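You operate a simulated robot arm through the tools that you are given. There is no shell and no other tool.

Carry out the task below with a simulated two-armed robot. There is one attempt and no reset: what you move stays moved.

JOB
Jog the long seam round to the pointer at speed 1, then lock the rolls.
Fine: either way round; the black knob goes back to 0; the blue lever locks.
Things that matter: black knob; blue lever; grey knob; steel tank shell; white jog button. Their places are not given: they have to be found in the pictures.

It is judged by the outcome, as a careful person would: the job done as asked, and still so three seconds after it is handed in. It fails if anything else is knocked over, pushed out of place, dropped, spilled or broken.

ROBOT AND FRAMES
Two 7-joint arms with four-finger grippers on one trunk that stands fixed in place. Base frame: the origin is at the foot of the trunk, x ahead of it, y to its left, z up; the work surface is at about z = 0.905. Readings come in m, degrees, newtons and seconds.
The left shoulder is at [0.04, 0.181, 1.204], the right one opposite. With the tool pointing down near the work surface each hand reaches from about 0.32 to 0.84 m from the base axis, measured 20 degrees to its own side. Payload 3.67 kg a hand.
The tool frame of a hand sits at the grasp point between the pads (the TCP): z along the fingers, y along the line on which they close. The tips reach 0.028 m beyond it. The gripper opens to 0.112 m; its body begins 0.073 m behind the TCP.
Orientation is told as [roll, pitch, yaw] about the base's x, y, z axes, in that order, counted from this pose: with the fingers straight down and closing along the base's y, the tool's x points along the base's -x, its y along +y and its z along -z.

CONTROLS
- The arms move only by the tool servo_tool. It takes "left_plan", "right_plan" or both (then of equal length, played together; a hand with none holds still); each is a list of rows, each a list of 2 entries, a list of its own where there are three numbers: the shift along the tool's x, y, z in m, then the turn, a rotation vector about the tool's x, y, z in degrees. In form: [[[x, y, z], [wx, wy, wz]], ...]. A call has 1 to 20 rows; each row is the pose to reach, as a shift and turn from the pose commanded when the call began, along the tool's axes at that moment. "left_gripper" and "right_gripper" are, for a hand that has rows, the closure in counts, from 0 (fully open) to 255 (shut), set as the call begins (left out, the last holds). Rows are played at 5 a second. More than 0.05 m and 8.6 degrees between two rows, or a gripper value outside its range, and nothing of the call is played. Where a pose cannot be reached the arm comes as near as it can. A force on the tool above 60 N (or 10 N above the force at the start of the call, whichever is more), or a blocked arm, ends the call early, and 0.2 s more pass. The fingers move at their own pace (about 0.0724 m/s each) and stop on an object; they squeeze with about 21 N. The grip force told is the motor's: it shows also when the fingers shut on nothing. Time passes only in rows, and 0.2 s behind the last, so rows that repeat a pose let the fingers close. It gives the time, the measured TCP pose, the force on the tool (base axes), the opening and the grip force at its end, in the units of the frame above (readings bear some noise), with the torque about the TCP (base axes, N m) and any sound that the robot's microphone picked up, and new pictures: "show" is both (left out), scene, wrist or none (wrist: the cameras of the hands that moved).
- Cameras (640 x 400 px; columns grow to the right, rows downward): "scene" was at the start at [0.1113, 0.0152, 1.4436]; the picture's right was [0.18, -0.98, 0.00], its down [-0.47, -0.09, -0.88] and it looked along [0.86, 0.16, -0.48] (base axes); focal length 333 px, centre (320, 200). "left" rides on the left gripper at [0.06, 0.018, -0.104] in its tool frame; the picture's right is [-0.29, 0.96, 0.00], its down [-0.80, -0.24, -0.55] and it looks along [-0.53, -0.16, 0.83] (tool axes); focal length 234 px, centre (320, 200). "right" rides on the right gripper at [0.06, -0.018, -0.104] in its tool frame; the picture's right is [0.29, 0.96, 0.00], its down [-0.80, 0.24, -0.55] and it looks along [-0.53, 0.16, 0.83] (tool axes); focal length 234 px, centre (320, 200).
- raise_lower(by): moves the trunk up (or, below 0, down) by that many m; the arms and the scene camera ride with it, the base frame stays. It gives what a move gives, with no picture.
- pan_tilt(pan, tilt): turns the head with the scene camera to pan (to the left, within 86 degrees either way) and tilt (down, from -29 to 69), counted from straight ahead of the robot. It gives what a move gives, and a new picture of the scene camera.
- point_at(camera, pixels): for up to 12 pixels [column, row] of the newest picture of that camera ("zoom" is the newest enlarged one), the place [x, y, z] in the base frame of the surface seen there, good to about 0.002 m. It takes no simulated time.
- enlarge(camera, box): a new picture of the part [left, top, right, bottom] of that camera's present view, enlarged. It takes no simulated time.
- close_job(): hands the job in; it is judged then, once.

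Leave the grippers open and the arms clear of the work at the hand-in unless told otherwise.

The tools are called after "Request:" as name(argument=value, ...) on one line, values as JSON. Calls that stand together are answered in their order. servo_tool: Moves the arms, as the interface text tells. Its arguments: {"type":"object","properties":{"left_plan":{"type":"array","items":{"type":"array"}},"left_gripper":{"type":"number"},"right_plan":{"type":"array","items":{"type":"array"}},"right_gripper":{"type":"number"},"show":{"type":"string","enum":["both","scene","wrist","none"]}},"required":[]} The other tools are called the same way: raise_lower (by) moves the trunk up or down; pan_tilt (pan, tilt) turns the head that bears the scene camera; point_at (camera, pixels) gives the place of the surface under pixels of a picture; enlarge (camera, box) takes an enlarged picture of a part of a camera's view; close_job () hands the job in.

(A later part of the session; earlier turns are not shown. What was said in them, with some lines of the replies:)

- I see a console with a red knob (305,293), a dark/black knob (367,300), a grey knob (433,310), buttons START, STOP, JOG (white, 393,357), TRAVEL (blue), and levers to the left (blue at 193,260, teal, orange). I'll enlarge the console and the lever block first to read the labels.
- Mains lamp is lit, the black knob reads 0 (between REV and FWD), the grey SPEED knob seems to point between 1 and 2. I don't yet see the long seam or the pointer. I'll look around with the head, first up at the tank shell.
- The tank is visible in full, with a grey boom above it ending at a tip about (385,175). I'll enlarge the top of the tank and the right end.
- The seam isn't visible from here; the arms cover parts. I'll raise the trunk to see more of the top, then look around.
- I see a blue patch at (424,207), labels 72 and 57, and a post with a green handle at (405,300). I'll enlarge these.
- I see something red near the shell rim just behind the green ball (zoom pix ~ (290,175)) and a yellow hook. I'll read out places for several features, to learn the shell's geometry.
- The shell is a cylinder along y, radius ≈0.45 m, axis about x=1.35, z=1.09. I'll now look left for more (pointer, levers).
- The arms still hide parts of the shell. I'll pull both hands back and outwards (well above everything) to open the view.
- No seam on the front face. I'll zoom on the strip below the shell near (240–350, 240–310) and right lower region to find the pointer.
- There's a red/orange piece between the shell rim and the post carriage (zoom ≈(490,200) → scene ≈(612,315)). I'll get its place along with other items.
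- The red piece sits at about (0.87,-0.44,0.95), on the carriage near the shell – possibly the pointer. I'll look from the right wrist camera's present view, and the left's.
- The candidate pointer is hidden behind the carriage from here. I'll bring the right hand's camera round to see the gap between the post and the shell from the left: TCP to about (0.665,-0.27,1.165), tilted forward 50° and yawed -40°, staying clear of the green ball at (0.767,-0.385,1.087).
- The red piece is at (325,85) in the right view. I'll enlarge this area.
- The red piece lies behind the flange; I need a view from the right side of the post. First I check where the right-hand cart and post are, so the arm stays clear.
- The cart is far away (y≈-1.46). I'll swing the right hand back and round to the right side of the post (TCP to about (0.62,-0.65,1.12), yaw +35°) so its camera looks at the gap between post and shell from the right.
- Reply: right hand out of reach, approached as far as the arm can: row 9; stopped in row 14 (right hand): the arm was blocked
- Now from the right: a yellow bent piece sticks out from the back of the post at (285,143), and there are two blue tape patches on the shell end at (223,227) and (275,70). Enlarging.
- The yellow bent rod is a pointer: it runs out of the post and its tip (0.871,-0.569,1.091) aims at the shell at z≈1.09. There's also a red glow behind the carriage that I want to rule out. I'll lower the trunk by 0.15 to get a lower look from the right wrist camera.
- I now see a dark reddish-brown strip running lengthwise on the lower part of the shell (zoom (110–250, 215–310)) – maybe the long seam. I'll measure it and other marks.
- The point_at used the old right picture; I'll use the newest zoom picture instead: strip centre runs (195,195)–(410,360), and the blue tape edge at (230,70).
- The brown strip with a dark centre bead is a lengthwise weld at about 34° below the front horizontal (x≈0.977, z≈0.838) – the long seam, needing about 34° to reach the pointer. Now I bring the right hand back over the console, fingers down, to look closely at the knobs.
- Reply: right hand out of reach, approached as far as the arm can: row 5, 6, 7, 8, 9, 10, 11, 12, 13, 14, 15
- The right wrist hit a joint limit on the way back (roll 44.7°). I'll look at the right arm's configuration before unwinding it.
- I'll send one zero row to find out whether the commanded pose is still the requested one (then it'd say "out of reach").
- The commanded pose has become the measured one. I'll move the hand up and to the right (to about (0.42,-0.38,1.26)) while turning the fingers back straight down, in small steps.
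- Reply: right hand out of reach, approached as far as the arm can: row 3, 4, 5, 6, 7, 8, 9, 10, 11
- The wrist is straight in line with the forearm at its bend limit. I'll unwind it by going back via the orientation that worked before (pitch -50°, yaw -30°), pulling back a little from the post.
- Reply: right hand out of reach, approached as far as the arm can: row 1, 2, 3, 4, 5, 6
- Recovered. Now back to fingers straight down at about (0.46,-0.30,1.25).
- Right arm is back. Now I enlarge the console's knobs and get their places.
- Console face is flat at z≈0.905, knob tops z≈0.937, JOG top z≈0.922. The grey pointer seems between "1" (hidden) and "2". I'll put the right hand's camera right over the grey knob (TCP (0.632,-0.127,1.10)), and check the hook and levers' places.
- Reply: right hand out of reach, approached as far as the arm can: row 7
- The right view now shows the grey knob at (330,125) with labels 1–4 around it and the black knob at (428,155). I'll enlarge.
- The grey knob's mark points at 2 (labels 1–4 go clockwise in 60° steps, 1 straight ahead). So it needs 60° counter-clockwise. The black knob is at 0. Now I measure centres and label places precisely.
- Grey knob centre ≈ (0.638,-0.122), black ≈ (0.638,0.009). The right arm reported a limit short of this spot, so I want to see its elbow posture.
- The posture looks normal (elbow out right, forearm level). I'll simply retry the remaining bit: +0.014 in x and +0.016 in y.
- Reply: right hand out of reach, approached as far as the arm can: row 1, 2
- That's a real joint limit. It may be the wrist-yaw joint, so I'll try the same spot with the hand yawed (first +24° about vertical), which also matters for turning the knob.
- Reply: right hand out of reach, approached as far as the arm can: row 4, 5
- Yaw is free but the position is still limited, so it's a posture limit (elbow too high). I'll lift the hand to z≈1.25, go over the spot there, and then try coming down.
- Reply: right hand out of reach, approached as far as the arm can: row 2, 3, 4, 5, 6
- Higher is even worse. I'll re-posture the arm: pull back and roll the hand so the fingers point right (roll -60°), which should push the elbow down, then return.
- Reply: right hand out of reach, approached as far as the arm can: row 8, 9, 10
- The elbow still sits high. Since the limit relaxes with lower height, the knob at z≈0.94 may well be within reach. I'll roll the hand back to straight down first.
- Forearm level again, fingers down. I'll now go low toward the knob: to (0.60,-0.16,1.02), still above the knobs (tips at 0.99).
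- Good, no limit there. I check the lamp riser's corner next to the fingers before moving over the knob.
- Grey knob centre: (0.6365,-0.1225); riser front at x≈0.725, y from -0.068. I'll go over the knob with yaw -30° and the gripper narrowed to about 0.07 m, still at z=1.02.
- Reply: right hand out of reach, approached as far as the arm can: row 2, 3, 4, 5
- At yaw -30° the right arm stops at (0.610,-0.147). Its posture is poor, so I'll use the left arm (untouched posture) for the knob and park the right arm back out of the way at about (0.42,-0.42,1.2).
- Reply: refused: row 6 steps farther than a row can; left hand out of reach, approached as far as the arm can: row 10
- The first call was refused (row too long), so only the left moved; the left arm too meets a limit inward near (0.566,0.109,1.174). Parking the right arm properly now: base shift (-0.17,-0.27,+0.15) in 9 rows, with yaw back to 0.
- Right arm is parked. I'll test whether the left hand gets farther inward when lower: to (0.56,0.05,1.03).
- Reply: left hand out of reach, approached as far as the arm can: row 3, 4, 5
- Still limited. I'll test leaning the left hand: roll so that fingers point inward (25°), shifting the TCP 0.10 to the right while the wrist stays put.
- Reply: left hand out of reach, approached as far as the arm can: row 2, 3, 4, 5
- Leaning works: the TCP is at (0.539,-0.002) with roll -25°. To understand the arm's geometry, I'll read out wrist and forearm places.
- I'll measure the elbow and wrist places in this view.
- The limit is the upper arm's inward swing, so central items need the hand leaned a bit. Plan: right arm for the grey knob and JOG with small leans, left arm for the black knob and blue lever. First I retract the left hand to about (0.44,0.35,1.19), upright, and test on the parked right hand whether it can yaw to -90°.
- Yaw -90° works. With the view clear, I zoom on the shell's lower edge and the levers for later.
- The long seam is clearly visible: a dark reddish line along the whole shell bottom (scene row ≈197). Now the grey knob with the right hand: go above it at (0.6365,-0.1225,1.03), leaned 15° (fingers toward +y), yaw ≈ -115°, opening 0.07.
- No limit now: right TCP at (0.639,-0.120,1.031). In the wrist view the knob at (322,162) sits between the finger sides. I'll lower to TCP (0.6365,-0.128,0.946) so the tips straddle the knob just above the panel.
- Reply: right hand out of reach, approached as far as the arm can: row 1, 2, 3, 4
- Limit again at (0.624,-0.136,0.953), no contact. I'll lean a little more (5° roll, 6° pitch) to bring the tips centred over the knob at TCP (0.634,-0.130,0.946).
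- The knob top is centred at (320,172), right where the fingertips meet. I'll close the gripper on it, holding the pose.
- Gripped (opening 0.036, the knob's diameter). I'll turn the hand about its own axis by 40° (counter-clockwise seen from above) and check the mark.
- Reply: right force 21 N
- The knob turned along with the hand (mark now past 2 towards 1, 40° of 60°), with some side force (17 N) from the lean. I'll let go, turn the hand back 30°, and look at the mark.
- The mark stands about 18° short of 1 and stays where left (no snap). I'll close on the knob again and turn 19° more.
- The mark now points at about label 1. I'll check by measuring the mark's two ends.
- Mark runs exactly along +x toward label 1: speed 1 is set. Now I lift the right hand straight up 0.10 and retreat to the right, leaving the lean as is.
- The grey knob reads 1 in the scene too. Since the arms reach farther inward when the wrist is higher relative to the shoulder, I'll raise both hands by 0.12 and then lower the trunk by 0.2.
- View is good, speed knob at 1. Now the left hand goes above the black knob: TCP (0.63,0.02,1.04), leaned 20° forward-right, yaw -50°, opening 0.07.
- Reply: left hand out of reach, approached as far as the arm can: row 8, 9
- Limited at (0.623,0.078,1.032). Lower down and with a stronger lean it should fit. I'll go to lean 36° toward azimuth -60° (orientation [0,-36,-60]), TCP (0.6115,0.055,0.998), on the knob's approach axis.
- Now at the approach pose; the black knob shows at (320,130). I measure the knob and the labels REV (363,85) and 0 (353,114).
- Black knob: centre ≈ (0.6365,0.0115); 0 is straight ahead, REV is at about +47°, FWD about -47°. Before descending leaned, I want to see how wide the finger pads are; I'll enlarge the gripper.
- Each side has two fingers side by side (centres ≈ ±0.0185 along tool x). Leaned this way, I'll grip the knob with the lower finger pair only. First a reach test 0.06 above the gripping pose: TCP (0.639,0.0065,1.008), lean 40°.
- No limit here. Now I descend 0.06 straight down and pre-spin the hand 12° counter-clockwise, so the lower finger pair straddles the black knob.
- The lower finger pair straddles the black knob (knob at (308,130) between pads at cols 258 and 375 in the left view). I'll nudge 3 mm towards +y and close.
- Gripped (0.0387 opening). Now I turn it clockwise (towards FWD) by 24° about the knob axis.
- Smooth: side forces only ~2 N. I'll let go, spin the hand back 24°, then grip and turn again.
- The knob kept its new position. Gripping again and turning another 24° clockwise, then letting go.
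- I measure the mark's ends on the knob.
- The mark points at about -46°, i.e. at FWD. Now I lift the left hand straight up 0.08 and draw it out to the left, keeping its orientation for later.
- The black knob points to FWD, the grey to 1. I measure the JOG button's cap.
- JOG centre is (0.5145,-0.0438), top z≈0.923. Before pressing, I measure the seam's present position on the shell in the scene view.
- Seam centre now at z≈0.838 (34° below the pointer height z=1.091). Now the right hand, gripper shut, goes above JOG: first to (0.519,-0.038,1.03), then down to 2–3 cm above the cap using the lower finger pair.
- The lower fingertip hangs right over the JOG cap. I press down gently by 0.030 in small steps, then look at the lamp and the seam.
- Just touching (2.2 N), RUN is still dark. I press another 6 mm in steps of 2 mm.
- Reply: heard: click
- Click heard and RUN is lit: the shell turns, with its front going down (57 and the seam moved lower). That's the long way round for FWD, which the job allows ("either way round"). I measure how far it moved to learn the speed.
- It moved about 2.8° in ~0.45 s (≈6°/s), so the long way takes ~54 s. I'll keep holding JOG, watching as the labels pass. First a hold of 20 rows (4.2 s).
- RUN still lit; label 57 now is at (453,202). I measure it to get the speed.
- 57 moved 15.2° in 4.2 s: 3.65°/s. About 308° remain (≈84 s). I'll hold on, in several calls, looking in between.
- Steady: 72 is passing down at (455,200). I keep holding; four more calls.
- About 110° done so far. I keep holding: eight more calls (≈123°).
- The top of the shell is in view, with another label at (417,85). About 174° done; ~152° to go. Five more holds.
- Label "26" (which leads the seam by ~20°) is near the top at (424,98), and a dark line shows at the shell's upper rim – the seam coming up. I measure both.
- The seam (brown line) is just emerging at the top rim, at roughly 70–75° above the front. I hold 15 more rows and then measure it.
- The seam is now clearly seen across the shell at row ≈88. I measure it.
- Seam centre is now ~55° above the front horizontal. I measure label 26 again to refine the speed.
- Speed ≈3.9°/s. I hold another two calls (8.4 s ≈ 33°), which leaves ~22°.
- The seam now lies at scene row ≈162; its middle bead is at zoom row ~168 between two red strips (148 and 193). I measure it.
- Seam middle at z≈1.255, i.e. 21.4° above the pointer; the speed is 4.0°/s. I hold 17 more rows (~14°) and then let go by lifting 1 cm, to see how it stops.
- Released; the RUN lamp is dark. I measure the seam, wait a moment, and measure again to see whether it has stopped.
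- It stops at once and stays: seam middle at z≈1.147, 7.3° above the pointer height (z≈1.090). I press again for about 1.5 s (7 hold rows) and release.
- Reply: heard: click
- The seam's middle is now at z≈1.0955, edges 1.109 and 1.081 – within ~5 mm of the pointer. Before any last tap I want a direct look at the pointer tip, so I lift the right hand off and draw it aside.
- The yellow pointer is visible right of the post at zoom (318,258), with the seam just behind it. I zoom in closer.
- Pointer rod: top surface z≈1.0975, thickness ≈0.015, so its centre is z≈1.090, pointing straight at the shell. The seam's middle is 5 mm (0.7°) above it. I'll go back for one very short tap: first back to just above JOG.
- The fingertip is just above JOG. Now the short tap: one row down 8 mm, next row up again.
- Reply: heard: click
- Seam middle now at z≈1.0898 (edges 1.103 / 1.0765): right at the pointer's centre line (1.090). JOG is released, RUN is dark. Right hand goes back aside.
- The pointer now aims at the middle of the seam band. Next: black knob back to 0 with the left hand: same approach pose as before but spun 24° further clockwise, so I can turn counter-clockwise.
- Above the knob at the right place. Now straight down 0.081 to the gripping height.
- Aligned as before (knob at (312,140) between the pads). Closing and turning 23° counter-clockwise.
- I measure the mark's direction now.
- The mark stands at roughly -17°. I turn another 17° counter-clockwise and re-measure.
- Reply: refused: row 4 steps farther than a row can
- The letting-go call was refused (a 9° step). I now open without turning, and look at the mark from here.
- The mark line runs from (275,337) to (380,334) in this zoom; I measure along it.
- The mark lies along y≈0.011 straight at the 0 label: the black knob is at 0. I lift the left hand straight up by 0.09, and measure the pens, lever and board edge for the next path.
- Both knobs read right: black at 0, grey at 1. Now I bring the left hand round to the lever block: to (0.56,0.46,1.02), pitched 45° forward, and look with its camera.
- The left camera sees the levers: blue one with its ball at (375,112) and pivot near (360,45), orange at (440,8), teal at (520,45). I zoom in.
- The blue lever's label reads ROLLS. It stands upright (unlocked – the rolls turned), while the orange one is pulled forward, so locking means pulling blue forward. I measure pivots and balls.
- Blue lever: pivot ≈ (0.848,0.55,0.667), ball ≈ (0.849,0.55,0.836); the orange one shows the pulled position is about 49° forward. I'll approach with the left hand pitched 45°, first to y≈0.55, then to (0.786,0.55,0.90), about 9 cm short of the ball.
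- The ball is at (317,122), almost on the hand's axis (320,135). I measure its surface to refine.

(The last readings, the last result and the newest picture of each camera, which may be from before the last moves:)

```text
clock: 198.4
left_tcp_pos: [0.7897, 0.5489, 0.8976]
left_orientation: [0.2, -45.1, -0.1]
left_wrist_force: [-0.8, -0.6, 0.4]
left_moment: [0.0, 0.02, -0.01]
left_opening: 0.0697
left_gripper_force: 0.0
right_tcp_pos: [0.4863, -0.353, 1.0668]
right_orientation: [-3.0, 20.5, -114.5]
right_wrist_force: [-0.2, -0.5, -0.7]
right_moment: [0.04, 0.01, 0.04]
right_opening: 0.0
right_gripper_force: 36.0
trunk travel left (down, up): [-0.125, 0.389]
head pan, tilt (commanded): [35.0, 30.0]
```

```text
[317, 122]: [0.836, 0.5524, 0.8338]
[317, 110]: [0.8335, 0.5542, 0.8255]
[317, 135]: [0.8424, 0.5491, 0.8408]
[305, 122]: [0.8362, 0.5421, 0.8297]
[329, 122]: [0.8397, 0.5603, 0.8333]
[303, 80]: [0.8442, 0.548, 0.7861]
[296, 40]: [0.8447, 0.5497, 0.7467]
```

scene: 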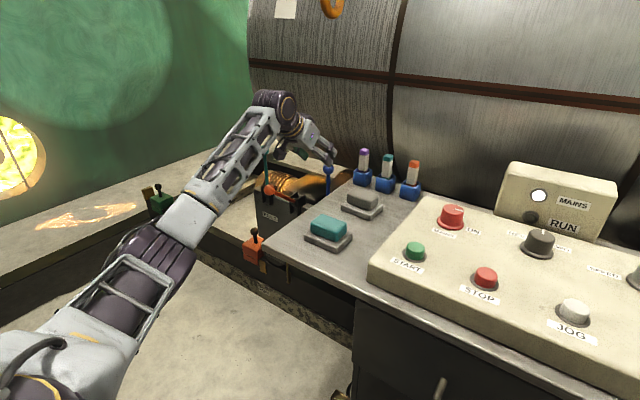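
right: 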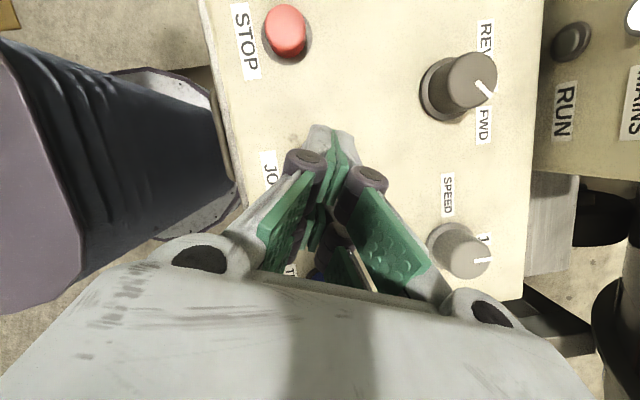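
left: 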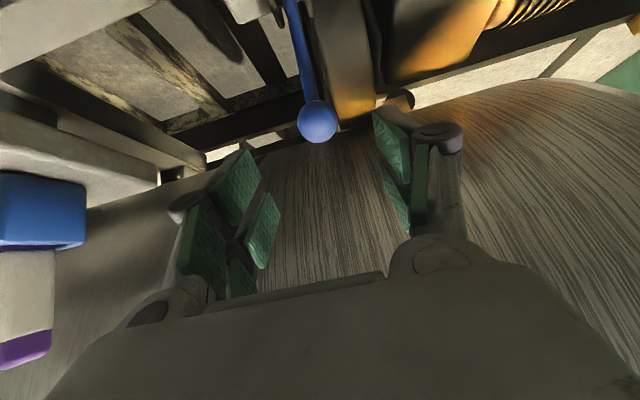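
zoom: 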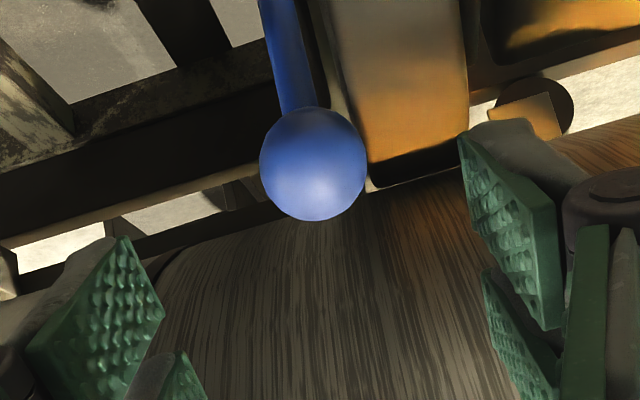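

Ball centre ≈ (0.851,0.549,0.826), radius ≈0.016. I move the open fingers around it.

Request:
servo_tool(left_plan=[[[0.0034, -0.0005, 0.032], [0, 0, 0]], [[0.0068, -0.001, 0.064], [0, 0, 0]], [[0.0068, -0.001, 0.0957], [0, 0, 0]], [[0.0068, -0.001, 0.0957], [0, 0, 0]]], show="both")

Request:
enlarge(camera="scene", box=[240, 80, 380, 220])

```text
clock: 199.4
left_tcp_pos: [0.8492, 0.5497, 0.8272]
left_orientation: [0.1, -45.0, 0.1]
left_wrist_force: [0.0, -0.7, 0.6]
left_moment: [0.0, 0.0, 0.0]
left_opening: 0.07
left_gripper_force: 0.0
right_tcp_pos: [0.4833, -0.351, 1.067]
right_orientation: [-2.8, 20.5, -114.6]
right_wrist_force: [-0.3, -0.6, -0.2]
right_moment: [0.0, -0.01, -0.02]
right_opening: 0.0001
right_gripper_force: 35.3
trunk travel left (down, up): [-0.125, 0.389]
head pan, tilt (commanded): [35.0, 30.0]
```

scene: 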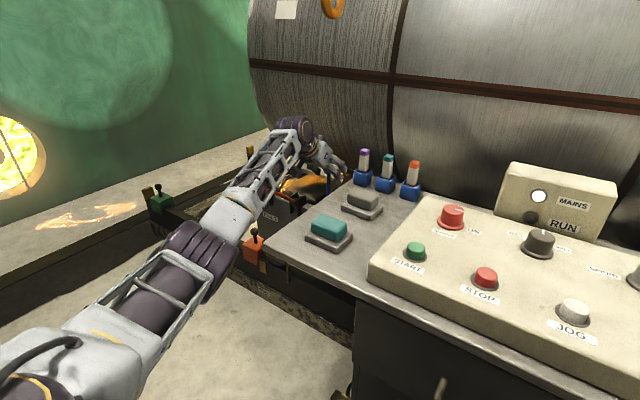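
left: 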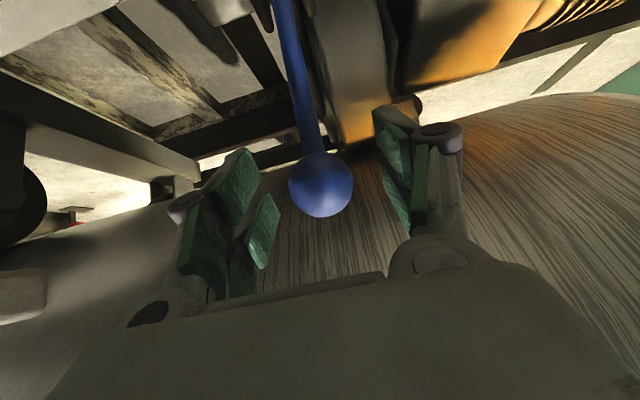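

```text
2.86 times, centred on (310, 150) of scene
```

zoom: 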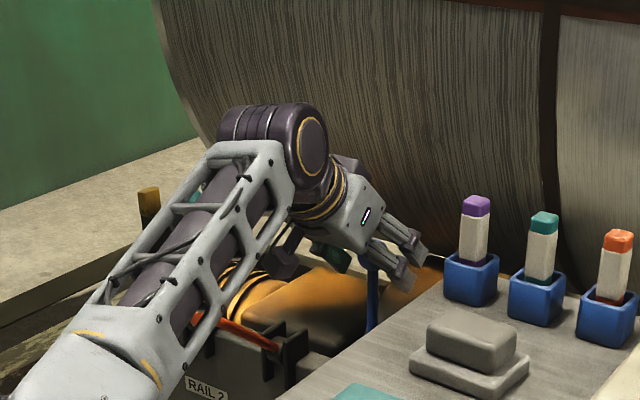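

The ball sits exactly at the grasp point ((320,185) vs TCP at (320,190)). I close the gripper on it.

Request:
servo_tool(left_plan=[[[0, 0, 0], [0, 0, 0]], [[0, 0, 0], [0, 0, 0]], [[0, 0, 0], [0, 0, 0]]], left_gripper=255, show="wrist")

```text
clock: 200.2
left_tcp_pos: [0.8505, 0.5499, 0.8264]
left_orientation: [0.1, -45.1, 0.1]
left_wrist_force: [0.8, 3.5, -0.1]
left_moment: [0.1, -0.1, 0.03]
left_opening: 0.0311
left_gripper_force: 44.9
right_tcp_pos: [0.4853, -0.3514, 1.0678]
right_orientation: [-2.9, 20.6, -114.6]
right_wrist_force: [0.3, 0.0, 0.4]
right_moment: [0.01, -0.02, 0.02]
right_opening: 0.0
right_gripper_force: 35.9
trunk travel left (down, up): [-0.125, 0.389]
head pan, tilt (commanded): [35.0, 30.0]
```

left: 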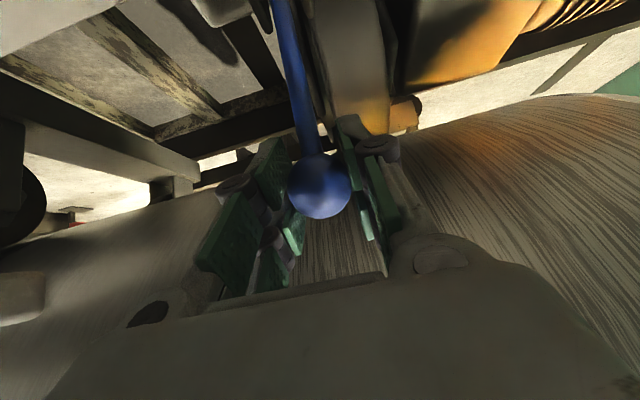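

Gripped. Now I pull along the lever's arc towards the robot, first to about 24°, watching the forces.

Request:
servo_tool(left_plan=[[[0.0094, 0, -0.0082], [0, 0, 0]], [[0.0187, 0, -0.0161], [0, 0, 0]], [[0.028, 0, -0.0224], [0, 0, 0]], [[0.0374, 0, -0.0281], [0, 0, 0]], [[0.0474, 0, -0.0332], [0, 0, 0]], [[0.0575, 0, -0.0375], [0, 0, 0]]], show="both")

```text
clock: 201.6
left_tcp_pos: [0.7831, 0.551, 0.8145]
left_orientation: [0.0, -45.1, -0.1]
left_wrist_force: [5.2, 8.4, 0.4]
left_moment: [0.03, -1.01, 0.02]
left_opening: 0.0312
left_gripper_force: 44.9
right_tcp_pos: [0.484, -0.3509, 1.0667]
right_orientation: [-2.9, 20.4, -114.6]
right_wrist_force: [0.4, -0.2, 0.0]
right_moment: [0.02, -0.01, -0.01]
right_opening: 0.0003
right_gripper_force: 35.8
trunk travel left (down, up): [-0.125, 0.389]
head pan, tilt (commanded): [35.0, 30.0]
```

scene: 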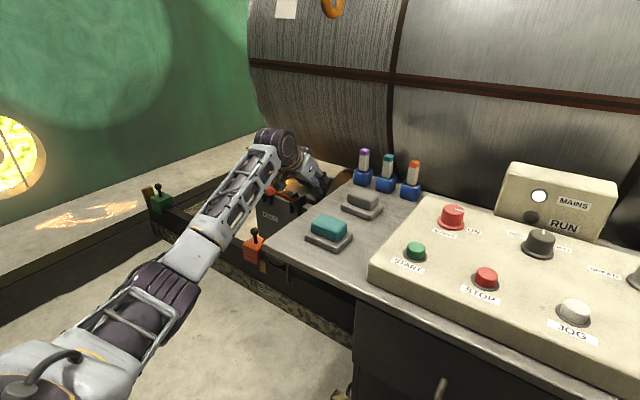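
left: 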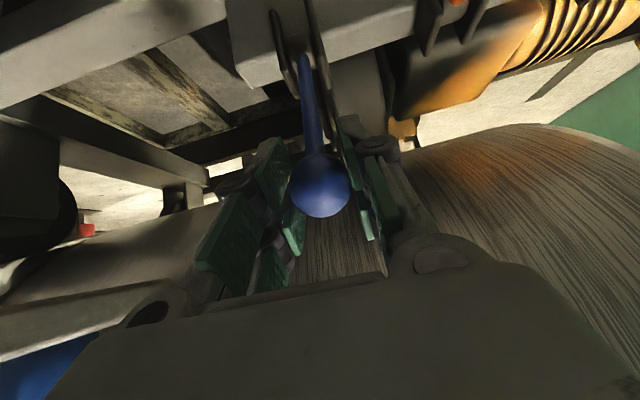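

The lever follows with small force. I continue along the arc to about 47°.

Request:
servo_tool(left_plan=[[[0.0106, 0, -0.0036], [0, 0, 0]], [[0.0213, 0, -0.0065], [0, 0, 0]], [[0.0322, 0, -0.0086], [0, 0, 0]], [[0.0431, 0, -0.01], [0, 0, 0]], [[0.0542, 0, -0.0104], [0, 0, 0]], [[0.0625, 0, -0.0104], [0, 0, 0]]], show="both")

Request:
enlarge(camera="scene", box=[220, 110, 380, 260])

```text
clock: 203.0
left_tcp_pos: [0.7291, 0.5501, 0.7756]
left_orientation: [0.1, -45.1, 0.2]
left_wrist_force: [-1.4, 16.3, 5.2]
left_moment: [0.07, -1.0, 0.03]
left_opening: 0.0311
left_gripper_force: 45.3
right_tcp_pos: [0.4844, -0.3511, 1.0685]
right_orientation: [-2.8, 20.4, -114.7]
right_wrist_force: [-0.5, 0.3, 0.0]
right_moment: [-0.02, 0.0, -0.01]
right_opening: 0.0
right_gripper_force: 35.3
trunk travel left (down, up): [-0.125, 0.389]
head pan, tilt (commanded): [35.0, 30.0]
```

scene: 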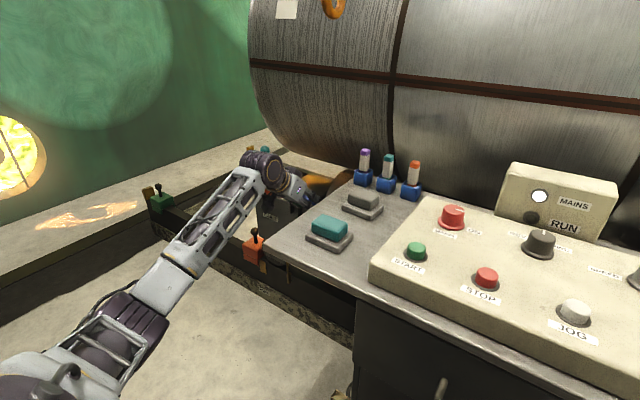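
left: 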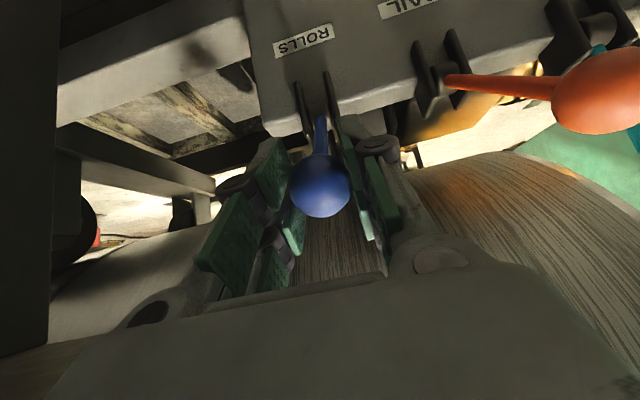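

```text
2.67 times, centred on (300, 185) of scene
```

zoom: 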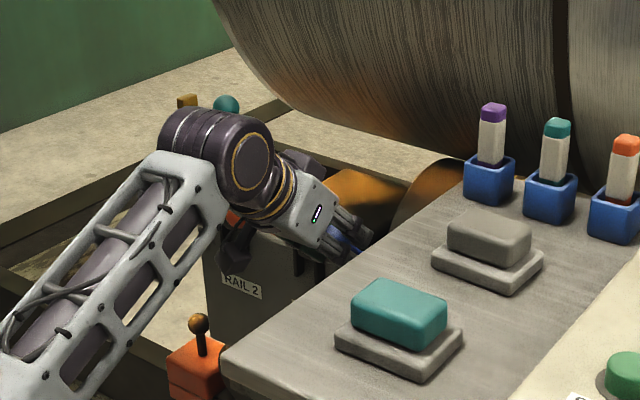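

The lever is at about 47°, side force 16 N in y. I ease 2 mm in +y and go the last few degrees to the stop, in small steps.

Request:
servo_tool(left_plan=[[[0.0, 0.002, 0.0], [0, 0, 0]], [[0.0028, 0.002, 0.0001], [0, 0, 0]], [[0.0056, 0.002, 0.0003], [0, 0, 0]], [[0.0084, 0.002, 0.0005], [0, 0, 0]]], show="wrist")

```text
clock: 204.0
left_tcp_pos: [0.7254, 0.5491, 0.7706]
left_orientation: [0.0, -45.2, 0.2]
left_wrist_force: [2.4, 11.3, 7.9]
left_moment: [0.02, -1.27, 0.0]
left_opening: 0.0307
left_gripper_force: 44.9
right_tcp_pos: [0.4845, -0.3519, 1.068]
right_orientation: [-2.9, 20.4, -114.6]
right_wrist_force: [0.8, -0.4, 0.1]
right_moment: [-0.01, -0.02, 0.0]
right_opening: 0.0001
right_gripper_force: 35.2
trunk travel left (down, up): [-0.125, 0.389]
head pan, tilt (commanded): [35.0, 30.0]
```

left: 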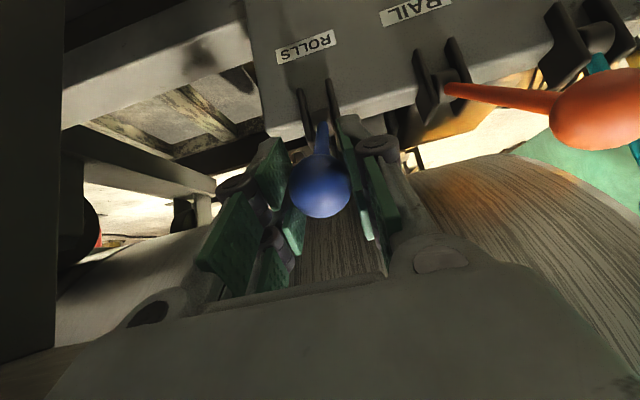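

The blue ball is now level with the orange one (x≈0.725, z≈0.770). I check for an end stop by pulling a few millimetres more.

Request:
servo_tool(left_plan=[[[0.0028, 0.001, 0.0003], [0, 0, 0]], [[0.0056, 0.001, 0.0007], [0, 0, 0]], [[0.0084, 0.001, 0.0011], [0, 0, 0]]], show="none")

```text
clock: 204.8
left_tcp_pos: [0.7252, 0.5499, 0.7699]
left_orientation: [0.1, -46.0, 0.0]
left_wrist_force: [47.4, 13.5, 27.2]
left_moment: [0.13, 0.27, 0.0]
left_opening: 0.0306
left_gripper_force: 44.8
right_tcp_pos: [0.4867, -0.3522, 1.0662]
right_orientation: [-2.9, 20.5, -114.7]
right_wrist_force: [0.1, -0.4, 0.7]
right_moment: [-0.03, 0.0, 0.0]
right_opening: 0.0
right_gripper_force: 36.2
trunk travel left (down, up): [-0.125, 0.389]
head pan, tilt (commanded): [35.0, 30.0]
```

A hard stop: the ball no longer moves and the force rises to 47 N. The lever is at its end. I relax that pull and then open the gripper.

Request:
servo_tool(left_plan=[[[-0.0042, 0.0, -0.0006], [0, 0, 0]], [[-0.0084, 0.0, -0.0011], [0, 0, 0]]], show="none")

Request:
servo_tool(left_plan=[[[0, 0, 0], [0, 0, 0]], [[0, 0, 0], [0, 0, 0]], [[0, 0, 0], [0, 0, 0]]], left_gripper=96, show="both")

```text
clock: 205.4
left_tcp_pos: [0.7235, 0.5494, 0.7706]
left_orientation: [0.1, -45.1, 0.1]
left_wrist_force: [14.7, 3.5, 12.3]
left_moment: [-0.1, -1.34, -0.08]
left_opening: 0.031
left_gripper_force: 45.3
right_tcp_pos: [0.4845, -0.3513, 1.0669]
right_orientation: [-2.9, 20.6, -114.6]
right_wrist_force: [0.4, 0.4, 0.5]
right_moment: [-0.01, 0.03, 0.02]
right_opening: 0.0
right_gripper_force: 35.4
trunk travel left (down, up): [-0.125, 0.389]
head pan, tilt (commanded): [35.0, 30.0]
```

```text
clock: 206.2
left_tcp_pos: [0.7251, 0.5501, 0.7677]
left_orientation: [0.0, -45.0, 0.2]
left_wrist_force: [0.0, -0.5, 0.3]
left_moment: [-0.01, 0.06, -0.01]
left_opening: 0.07
left_gripper_force: 0.0
right_tcp_pos: [0.4852, -0.3523, 1.068]
right_orientation: [-2.9, 20.5, -114.5]
right_wrist_force: [0.4, -0.7, 0.7]
right_moment: [-0.02, -0.01, 0.01]
right_opening: 0.0
right_gripper_force: 35.7
trunk travel left (down, up): [-0.125, 0.389]
head pan, tilt (commanded): [35.0, 30.0]
```

scene: 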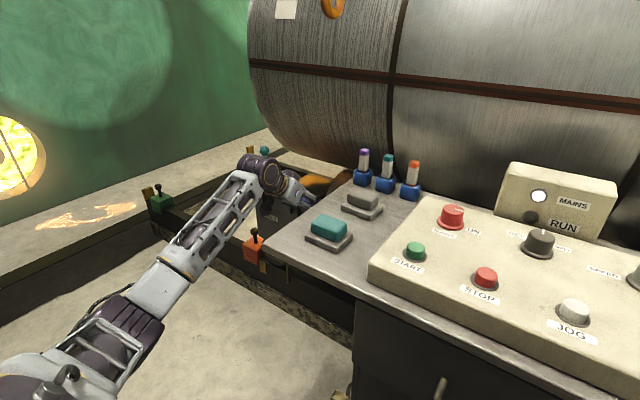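
left: 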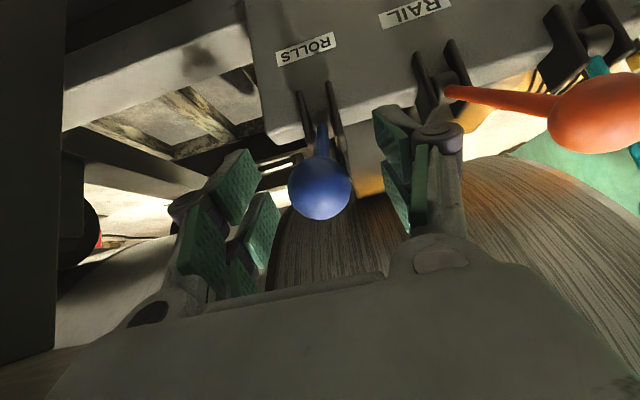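

The blue lever stays pulled, beside the orange one. I back the open hand off along its own axis and then upward.

Request:
servo_tool(left_plan=[[[0, 0, -0.03], [0, 0, 0]], [[0, 0, -0.06], [0, 0, 0]], [[0, 0, -0.09], [0, 0, 0]], [[0, 0, -0.12], [0, 0, 0]], [[-0.03, 0, -0.15], [0, 0, 0]], [[-0.06, 0, -0.18], [0, 0, 0]], [[-0.09, 0, -0.21], [0, 0, 0]], [[-0.11, 0, -0.23], [0, 0, 0]]], show="both")

Request:
enlarge(camera="left", box=[240, 0, 560, 180])

```text
clock: 208.0
left_tcp_pos: [0.6376, 0.5503, 1.0104]
left_orientation: [0.0, -45.0, 0.1]
left_wrist_force: [-0.9, -0.3, -0.2]
left_moment: [0.0, 0.02, 0.03]
left_opening: 0.07
left_gripper_force: 0.1
right_tcp_pos: [0.4856, -0.3525, 1.0674]
right_orientation: [-2.9, 20.7, -114.5]
right_wrist_force: [0.6, 0.4, -0.1]
right_moment: [0.02, -0.01, 0.0]
right_opening: 0.0
right_gripper_force: 35.9
trunk travel left (down, up): [-0.125, 0.389]
head pan, tilt (commanded): [35.0, 30.0]
```

scene: 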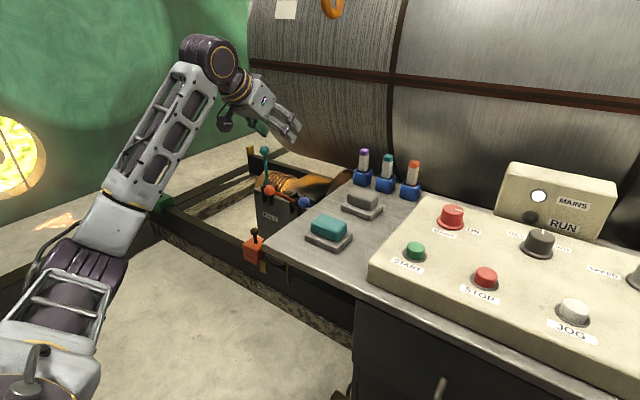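
left: 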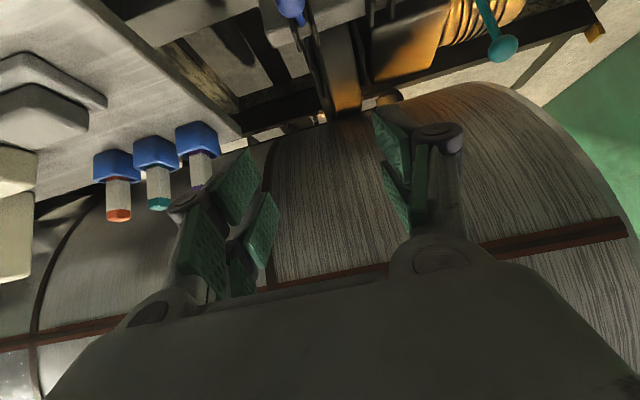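

```text
2.00 times, centred on (400, 90) of left
```

zoom: 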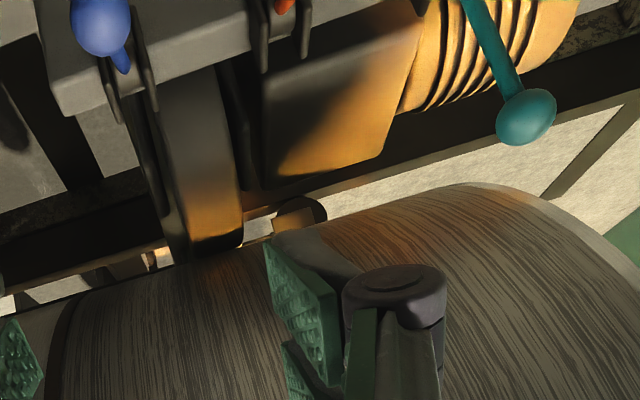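

The blue lever lies forward like the orange one. I check it in the scene, and move the left hand back upright and clear; the right gripper opens and stays aside.

Request:
enlarge(camera="scene", box=[220, 130, 360, 280])

Request:
servo_tool(left_plan=[[[0.02, -0.01, -0.03], [0, 7.5, 0]], [[0.04, -0.02, -0.06], [0, 15, 0]], [[0.05, -0.03, -0.1], [0, 22.5, 0]], [[0.06, -0.04, -0.14], [0, 30, 0]], [[0.06, -0.05, -0.18], [0, 37.5, 0]], [[0.06, -0.05, -0.21], [0, 45, 0]]], left_gripper=0, right_plan=[[[0, -0.01, -0.01], [0, 0, 0]], [[0, -0.02, -0.02], [0, 0, 0]], [[0, -0.03, -0.03], [0, 0, 0]], [[0, -0.04, -0.04], [0, 0, 0]], [[0, -0.05, -0.05], [0, 0, 0]], [[0, -0.05, -0.05], [0, 0, 0]]], right_gripper=0, show="scene")

```text
2.67 times, centred on (290, 205) of scene
```

zoom: 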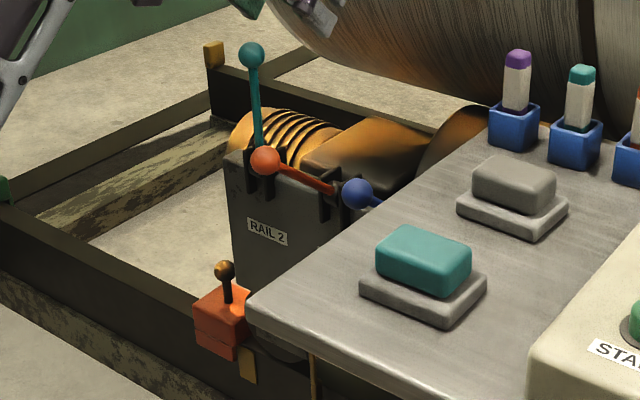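

```text
clock: 209.6
left_tcp_pos: [0.509, 0.3857, 1.031]
left_orientation: [-18.5, 0.1, -17.7]
left_wrist_force: [-0.4, -0.2, 0.5]
left_moment: [-0.05, -0.02, -0.02]
left_opening: 0.112
left_gripper_force: 0.0
right_tcp_pos: [0.4314, -0.3468, 1.1176]
right_orientation: [-2.9, 20.5, -114.6]
right_wrist_force: [-0.9, 0.8, -0.2]
right_moment: [-0.03, -0.02, -0.01]
right_opening: 0.1119
right_gripper_force: 0.0
trunk travel left (down, up): [-0.125, 0.389]
head pan, tilt (commanded): [35.0, 30.0]
stopped in row 6 (left hand): the arm was blocked; the commanded pose is now the measured one
```

scene: 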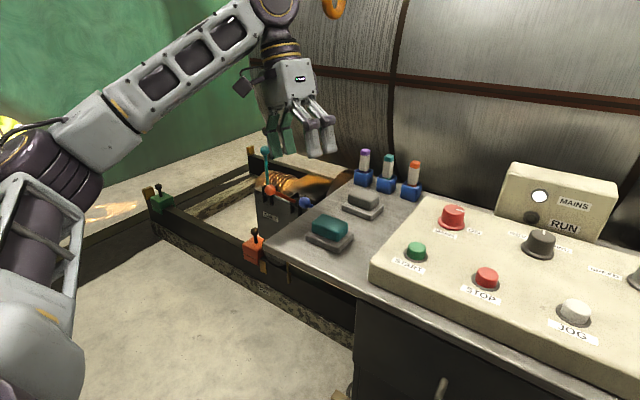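

The left hand stopped with "arm blocked" (joint limit, forces ≈0) at (0.509,0.386,1.031), above the board and touching nothing. I look around it before moving further.

Request:
servo_tool(left_plan=[[[0, 0, -0.03], [0, 0, 0]], [[0, 0, -0.06], [0, 0, 0]], [[0, 0, -0.09], [0, 0, 0]]], show="both")

Request:
pan_tilt(pan=0, tilt=22)

```text
clock: 210.4
left_tcp_pos: [0.5182, 0.409, 1.1178]
left_orientation: [-18.4, 0.3, -17.6]
left_wrist_force: [-1.6, -0.9, 0.1]
left_moment: [0.04, 0.01, 0.02]
left_opening: 0.1117
left_gripper_force: 0.1
right_tcp_pos: [0.4311, -0.3489, 1.1162]
right_orientation: [-2.8, 20.6, -114.6]
right_wrist_force: [-0.8, 0.1, -0.4]
right_moment: [0.03, -0.02, -0.05]
right_opening: 0.1122
right_gripper_force: 0.1
trunk travel left (down, up): [-0.125, 0.389]
head pan, tilt (commanded): [35.0, 30.0]
```

scene: 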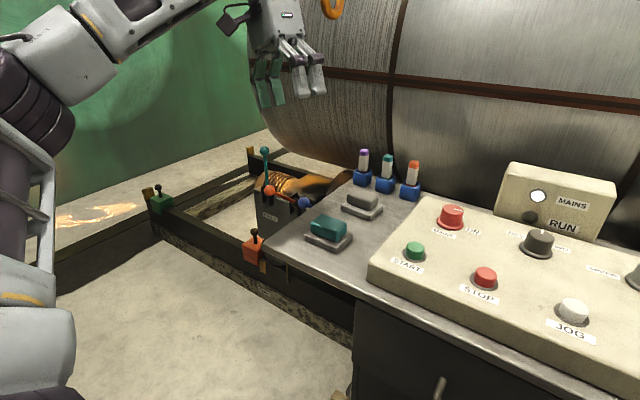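
left: 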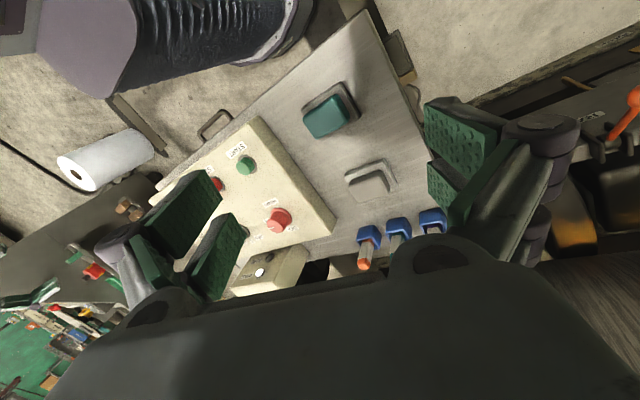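

```text
clock: 211.4
left_tcp_pos: [0.5183, 0.4103, 1.1157]
left_orientation: [-18.5, 0.3, -17.7]
left_wrist_force: [0.3, 0.7, -0.5]
left_moment: [-0.01, 0.04, 0.02]
left_opening: 0.112
left_gripper_force: 0.0
right_tcp_pos: [0.4329, -0.349, 1.1166]
right_orientation: [-2.9, 20.4, -114.6]
right_wrist_force: [-0.1, -0.4, 0.4]
right_moment: [-0.02, 0.02, 0.01]
right_opening: 0.1121
right_gripper_force: 0.0
trunk travel left (down, up): [-0.125, 0.389]
head pan, tilt (commanded): [0.0, 22.0]
```

scene: 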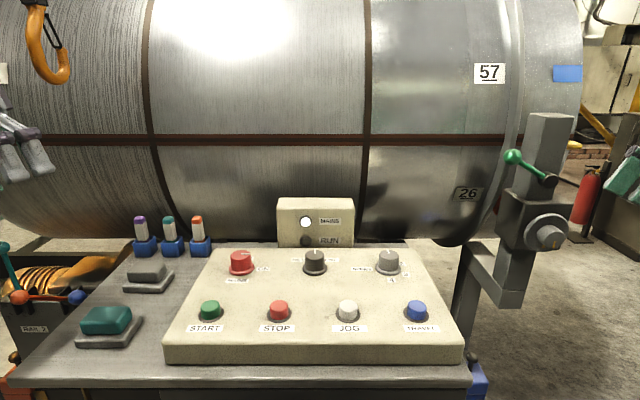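

Both hands are up and open. Final checks: knobs, seam height and lever.

Request:
enlarge(camera="scene", box=[270, 190, 430, 290])

Request:
enlarge(camera="scene", box=[160, 90, 320, 190])

Request:
point_at(camera="zoom", pixels=[[300, 170], [300, 175], [300, 180], [300, 185], [300, 190], [300, 195], [300, 200], [300, 205], [300, 210], [300, 215], [300, 220], [300, 225]])

Request:
enlarge(camera="scene", box=[0, 210, 180, 370])

Request:
enlarge(camera="scene", box=[490, 100, 620, 200])

```text
4.00 times, centred on (350, 240) of scene
```

zoom: 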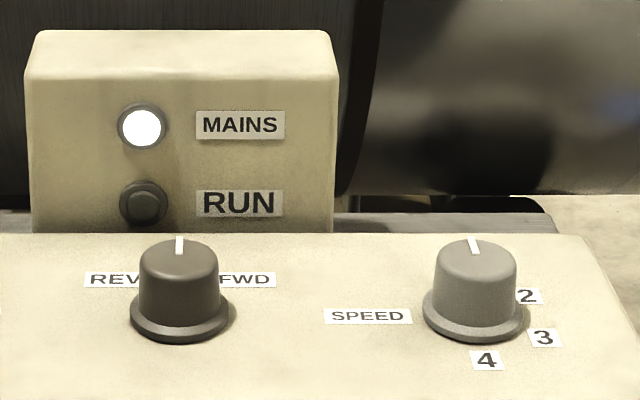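

```text
4.00 times, centred on (240, 140) of scene
```

zoom: 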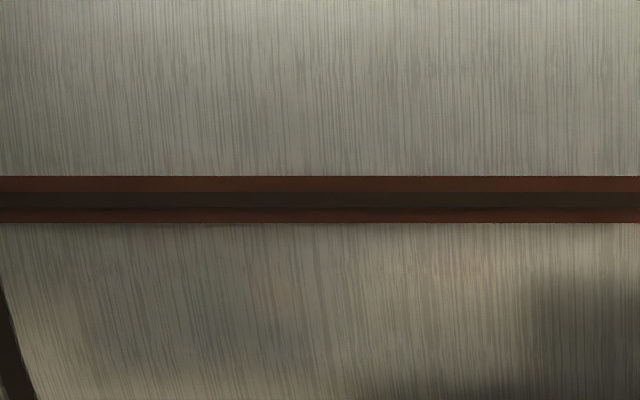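

```text
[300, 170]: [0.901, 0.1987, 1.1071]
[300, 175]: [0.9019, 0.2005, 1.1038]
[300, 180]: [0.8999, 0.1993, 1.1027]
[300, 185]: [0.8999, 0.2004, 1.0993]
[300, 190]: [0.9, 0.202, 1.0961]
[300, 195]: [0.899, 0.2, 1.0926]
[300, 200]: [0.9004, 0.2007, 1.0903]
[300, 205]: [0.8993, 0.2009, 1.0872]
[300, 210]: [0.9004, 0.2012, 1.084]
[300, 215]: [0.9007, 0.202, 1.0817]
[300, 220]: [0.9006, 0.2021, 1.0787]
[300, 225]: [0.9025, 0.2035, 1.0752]
```

```text
2.50 times, centred on (90, 290) of scene
```

zoom: 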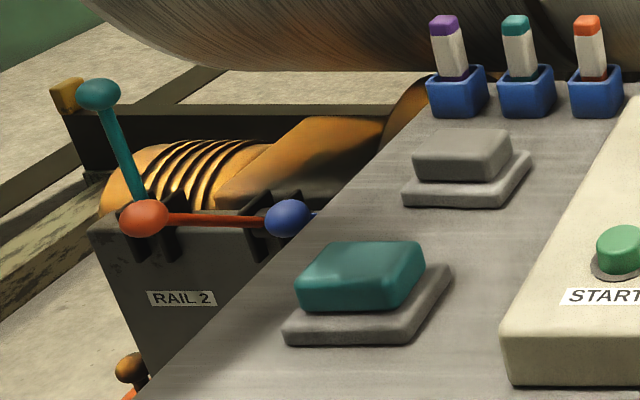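

```text
4.00 times, centred on (555, 150) of scene
```

zoom: 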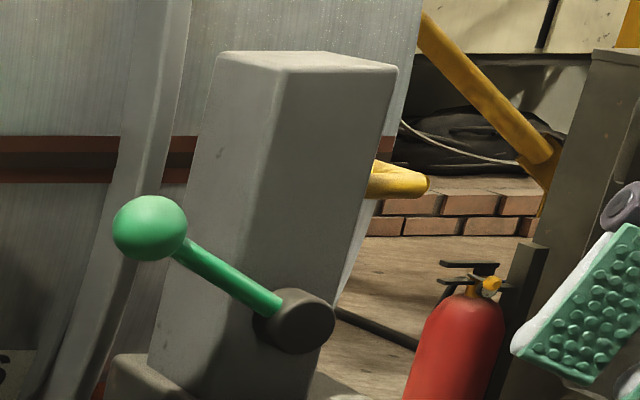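

All as wanted: black knob at 0, grey at 1, RUN dark, seam centred at z≈1.090 on the pointer, blue lever pulled to its stop. I draw the left hand a bit farther back from the work and let time pass, then recheck the seam.

Request:
servo_tool(left_plan=[[[0.037, 0.0023, -0.0113], [0, 0, 0]], [[0.0737, 0.0046, -0.0225], [0, 0, 0]], [[0.1105, 0.0069, -0.0338], [0, 0, 0]], [[0.1105, 0.0069, -0.0338], [0, 0, 0]], [[0.1105, 0.0069, -0.0338], [0, 0, 0]], [[0.1105, 0.0069, -0.0338], [0, 0, 0]], [[0.1105, 0.0069, -0.0338], [0, 0, 0]], [[0.1105, 0.0069, -0.0338], [0, 0, 0]], [[0.1105, 0.0069, -0.0338], [0, 0, 0]], [[0.1105, 0.0069, -0.0338], [0, 0, 0]]], left_gripper=0, show="scene")

Request:
point_at(camera="scene", pixels=[[240, 135], [240, 140], [240, 145], [420, 140], [78, 297], [18, 296]])

```text
clock: 213.6
left_tcp_pos: [0.4339, 0.4544, 1.1409]
left_orientation: [-18.5, 0.2, -17.7]
left_wrist_force: [-0.7, -0.9, 0.8]
left_moment: [-0.02, -0.02, 0.0]
left_opening: 0.1121
left_gripper_force: 0.0
left hand out of reach, approached as far as the arm can: row 3, 4, 5, 6, 7, 8, 9, 10
right_tcp_pos: [0.4317, -0.3487, 1.1166]
right_orientation: [-3.0, 20.5, -114.6]
right_wrist_force: [0.8, 0.2, -0.1]
right_moment: [0.0, 0.0, 0.01]
right_opening: 0.1119
right_gripper_force: 0.1
trunk travel left (down, up): [-0.125, 0.389]
head pan, tilt (commanded): [0.0, 22.0]
```

scene: 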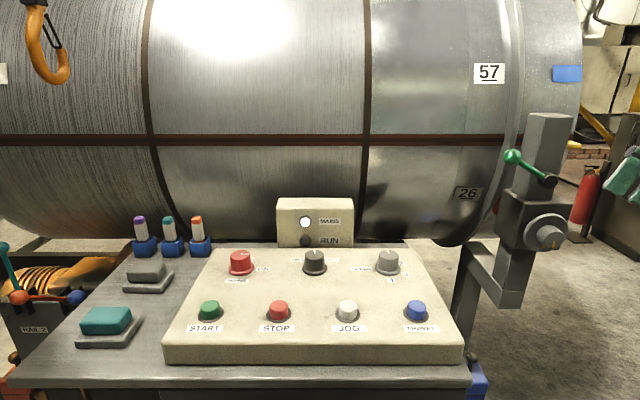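

```text
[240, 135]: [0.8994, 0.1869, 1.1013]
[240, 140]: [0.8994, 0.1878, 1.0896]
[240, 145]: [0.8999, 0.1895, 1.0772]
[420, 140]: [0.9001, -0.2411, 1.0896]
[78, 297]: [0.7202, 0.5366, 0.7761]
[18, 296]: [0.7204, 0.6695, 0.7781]
```

The seam's middle is steady at z≈1.0896, level with the pointer. The blue ball (0.720, z 0.776) lies level with the pulled orange one. The black knob is at 0 and the grey at 1. Both grippers are open and the arms are clear, so I hand the job in.

Request:
close_job()

```text
The job is handed in.
```

I jogged the long seam to the yellow pointer at speed 1, returned the black knob to 0 and pulled the blue lever to lock the rolls. The job is handed in; the verdict has not come back yet.

- **Seam:** its middle sits at z ≈ 1.090 m, the same height as the centre of the pointer rod. It had not moved when I checked again before handing in.
- **Direction:** I turned the shell with the black knob on FWD, which took it the long way round.
- **Knobs:** the grey knob was on 2 at the start; I set it to 1 and left it there. The black knob's mark points at 0 and the RUN lamp is dark.
- **Blue lever:** it is labelled ROLLS. I pulled it forward to a hard stop, and it stayed there, level with the orange lever. The lever block has no "lock" marking that I could see. I took forward as locked because the rolls turned freely with it upright.
- **Arms:** both grippers are open and clear of the work, and I saw nothing knocked over or moved out of place.
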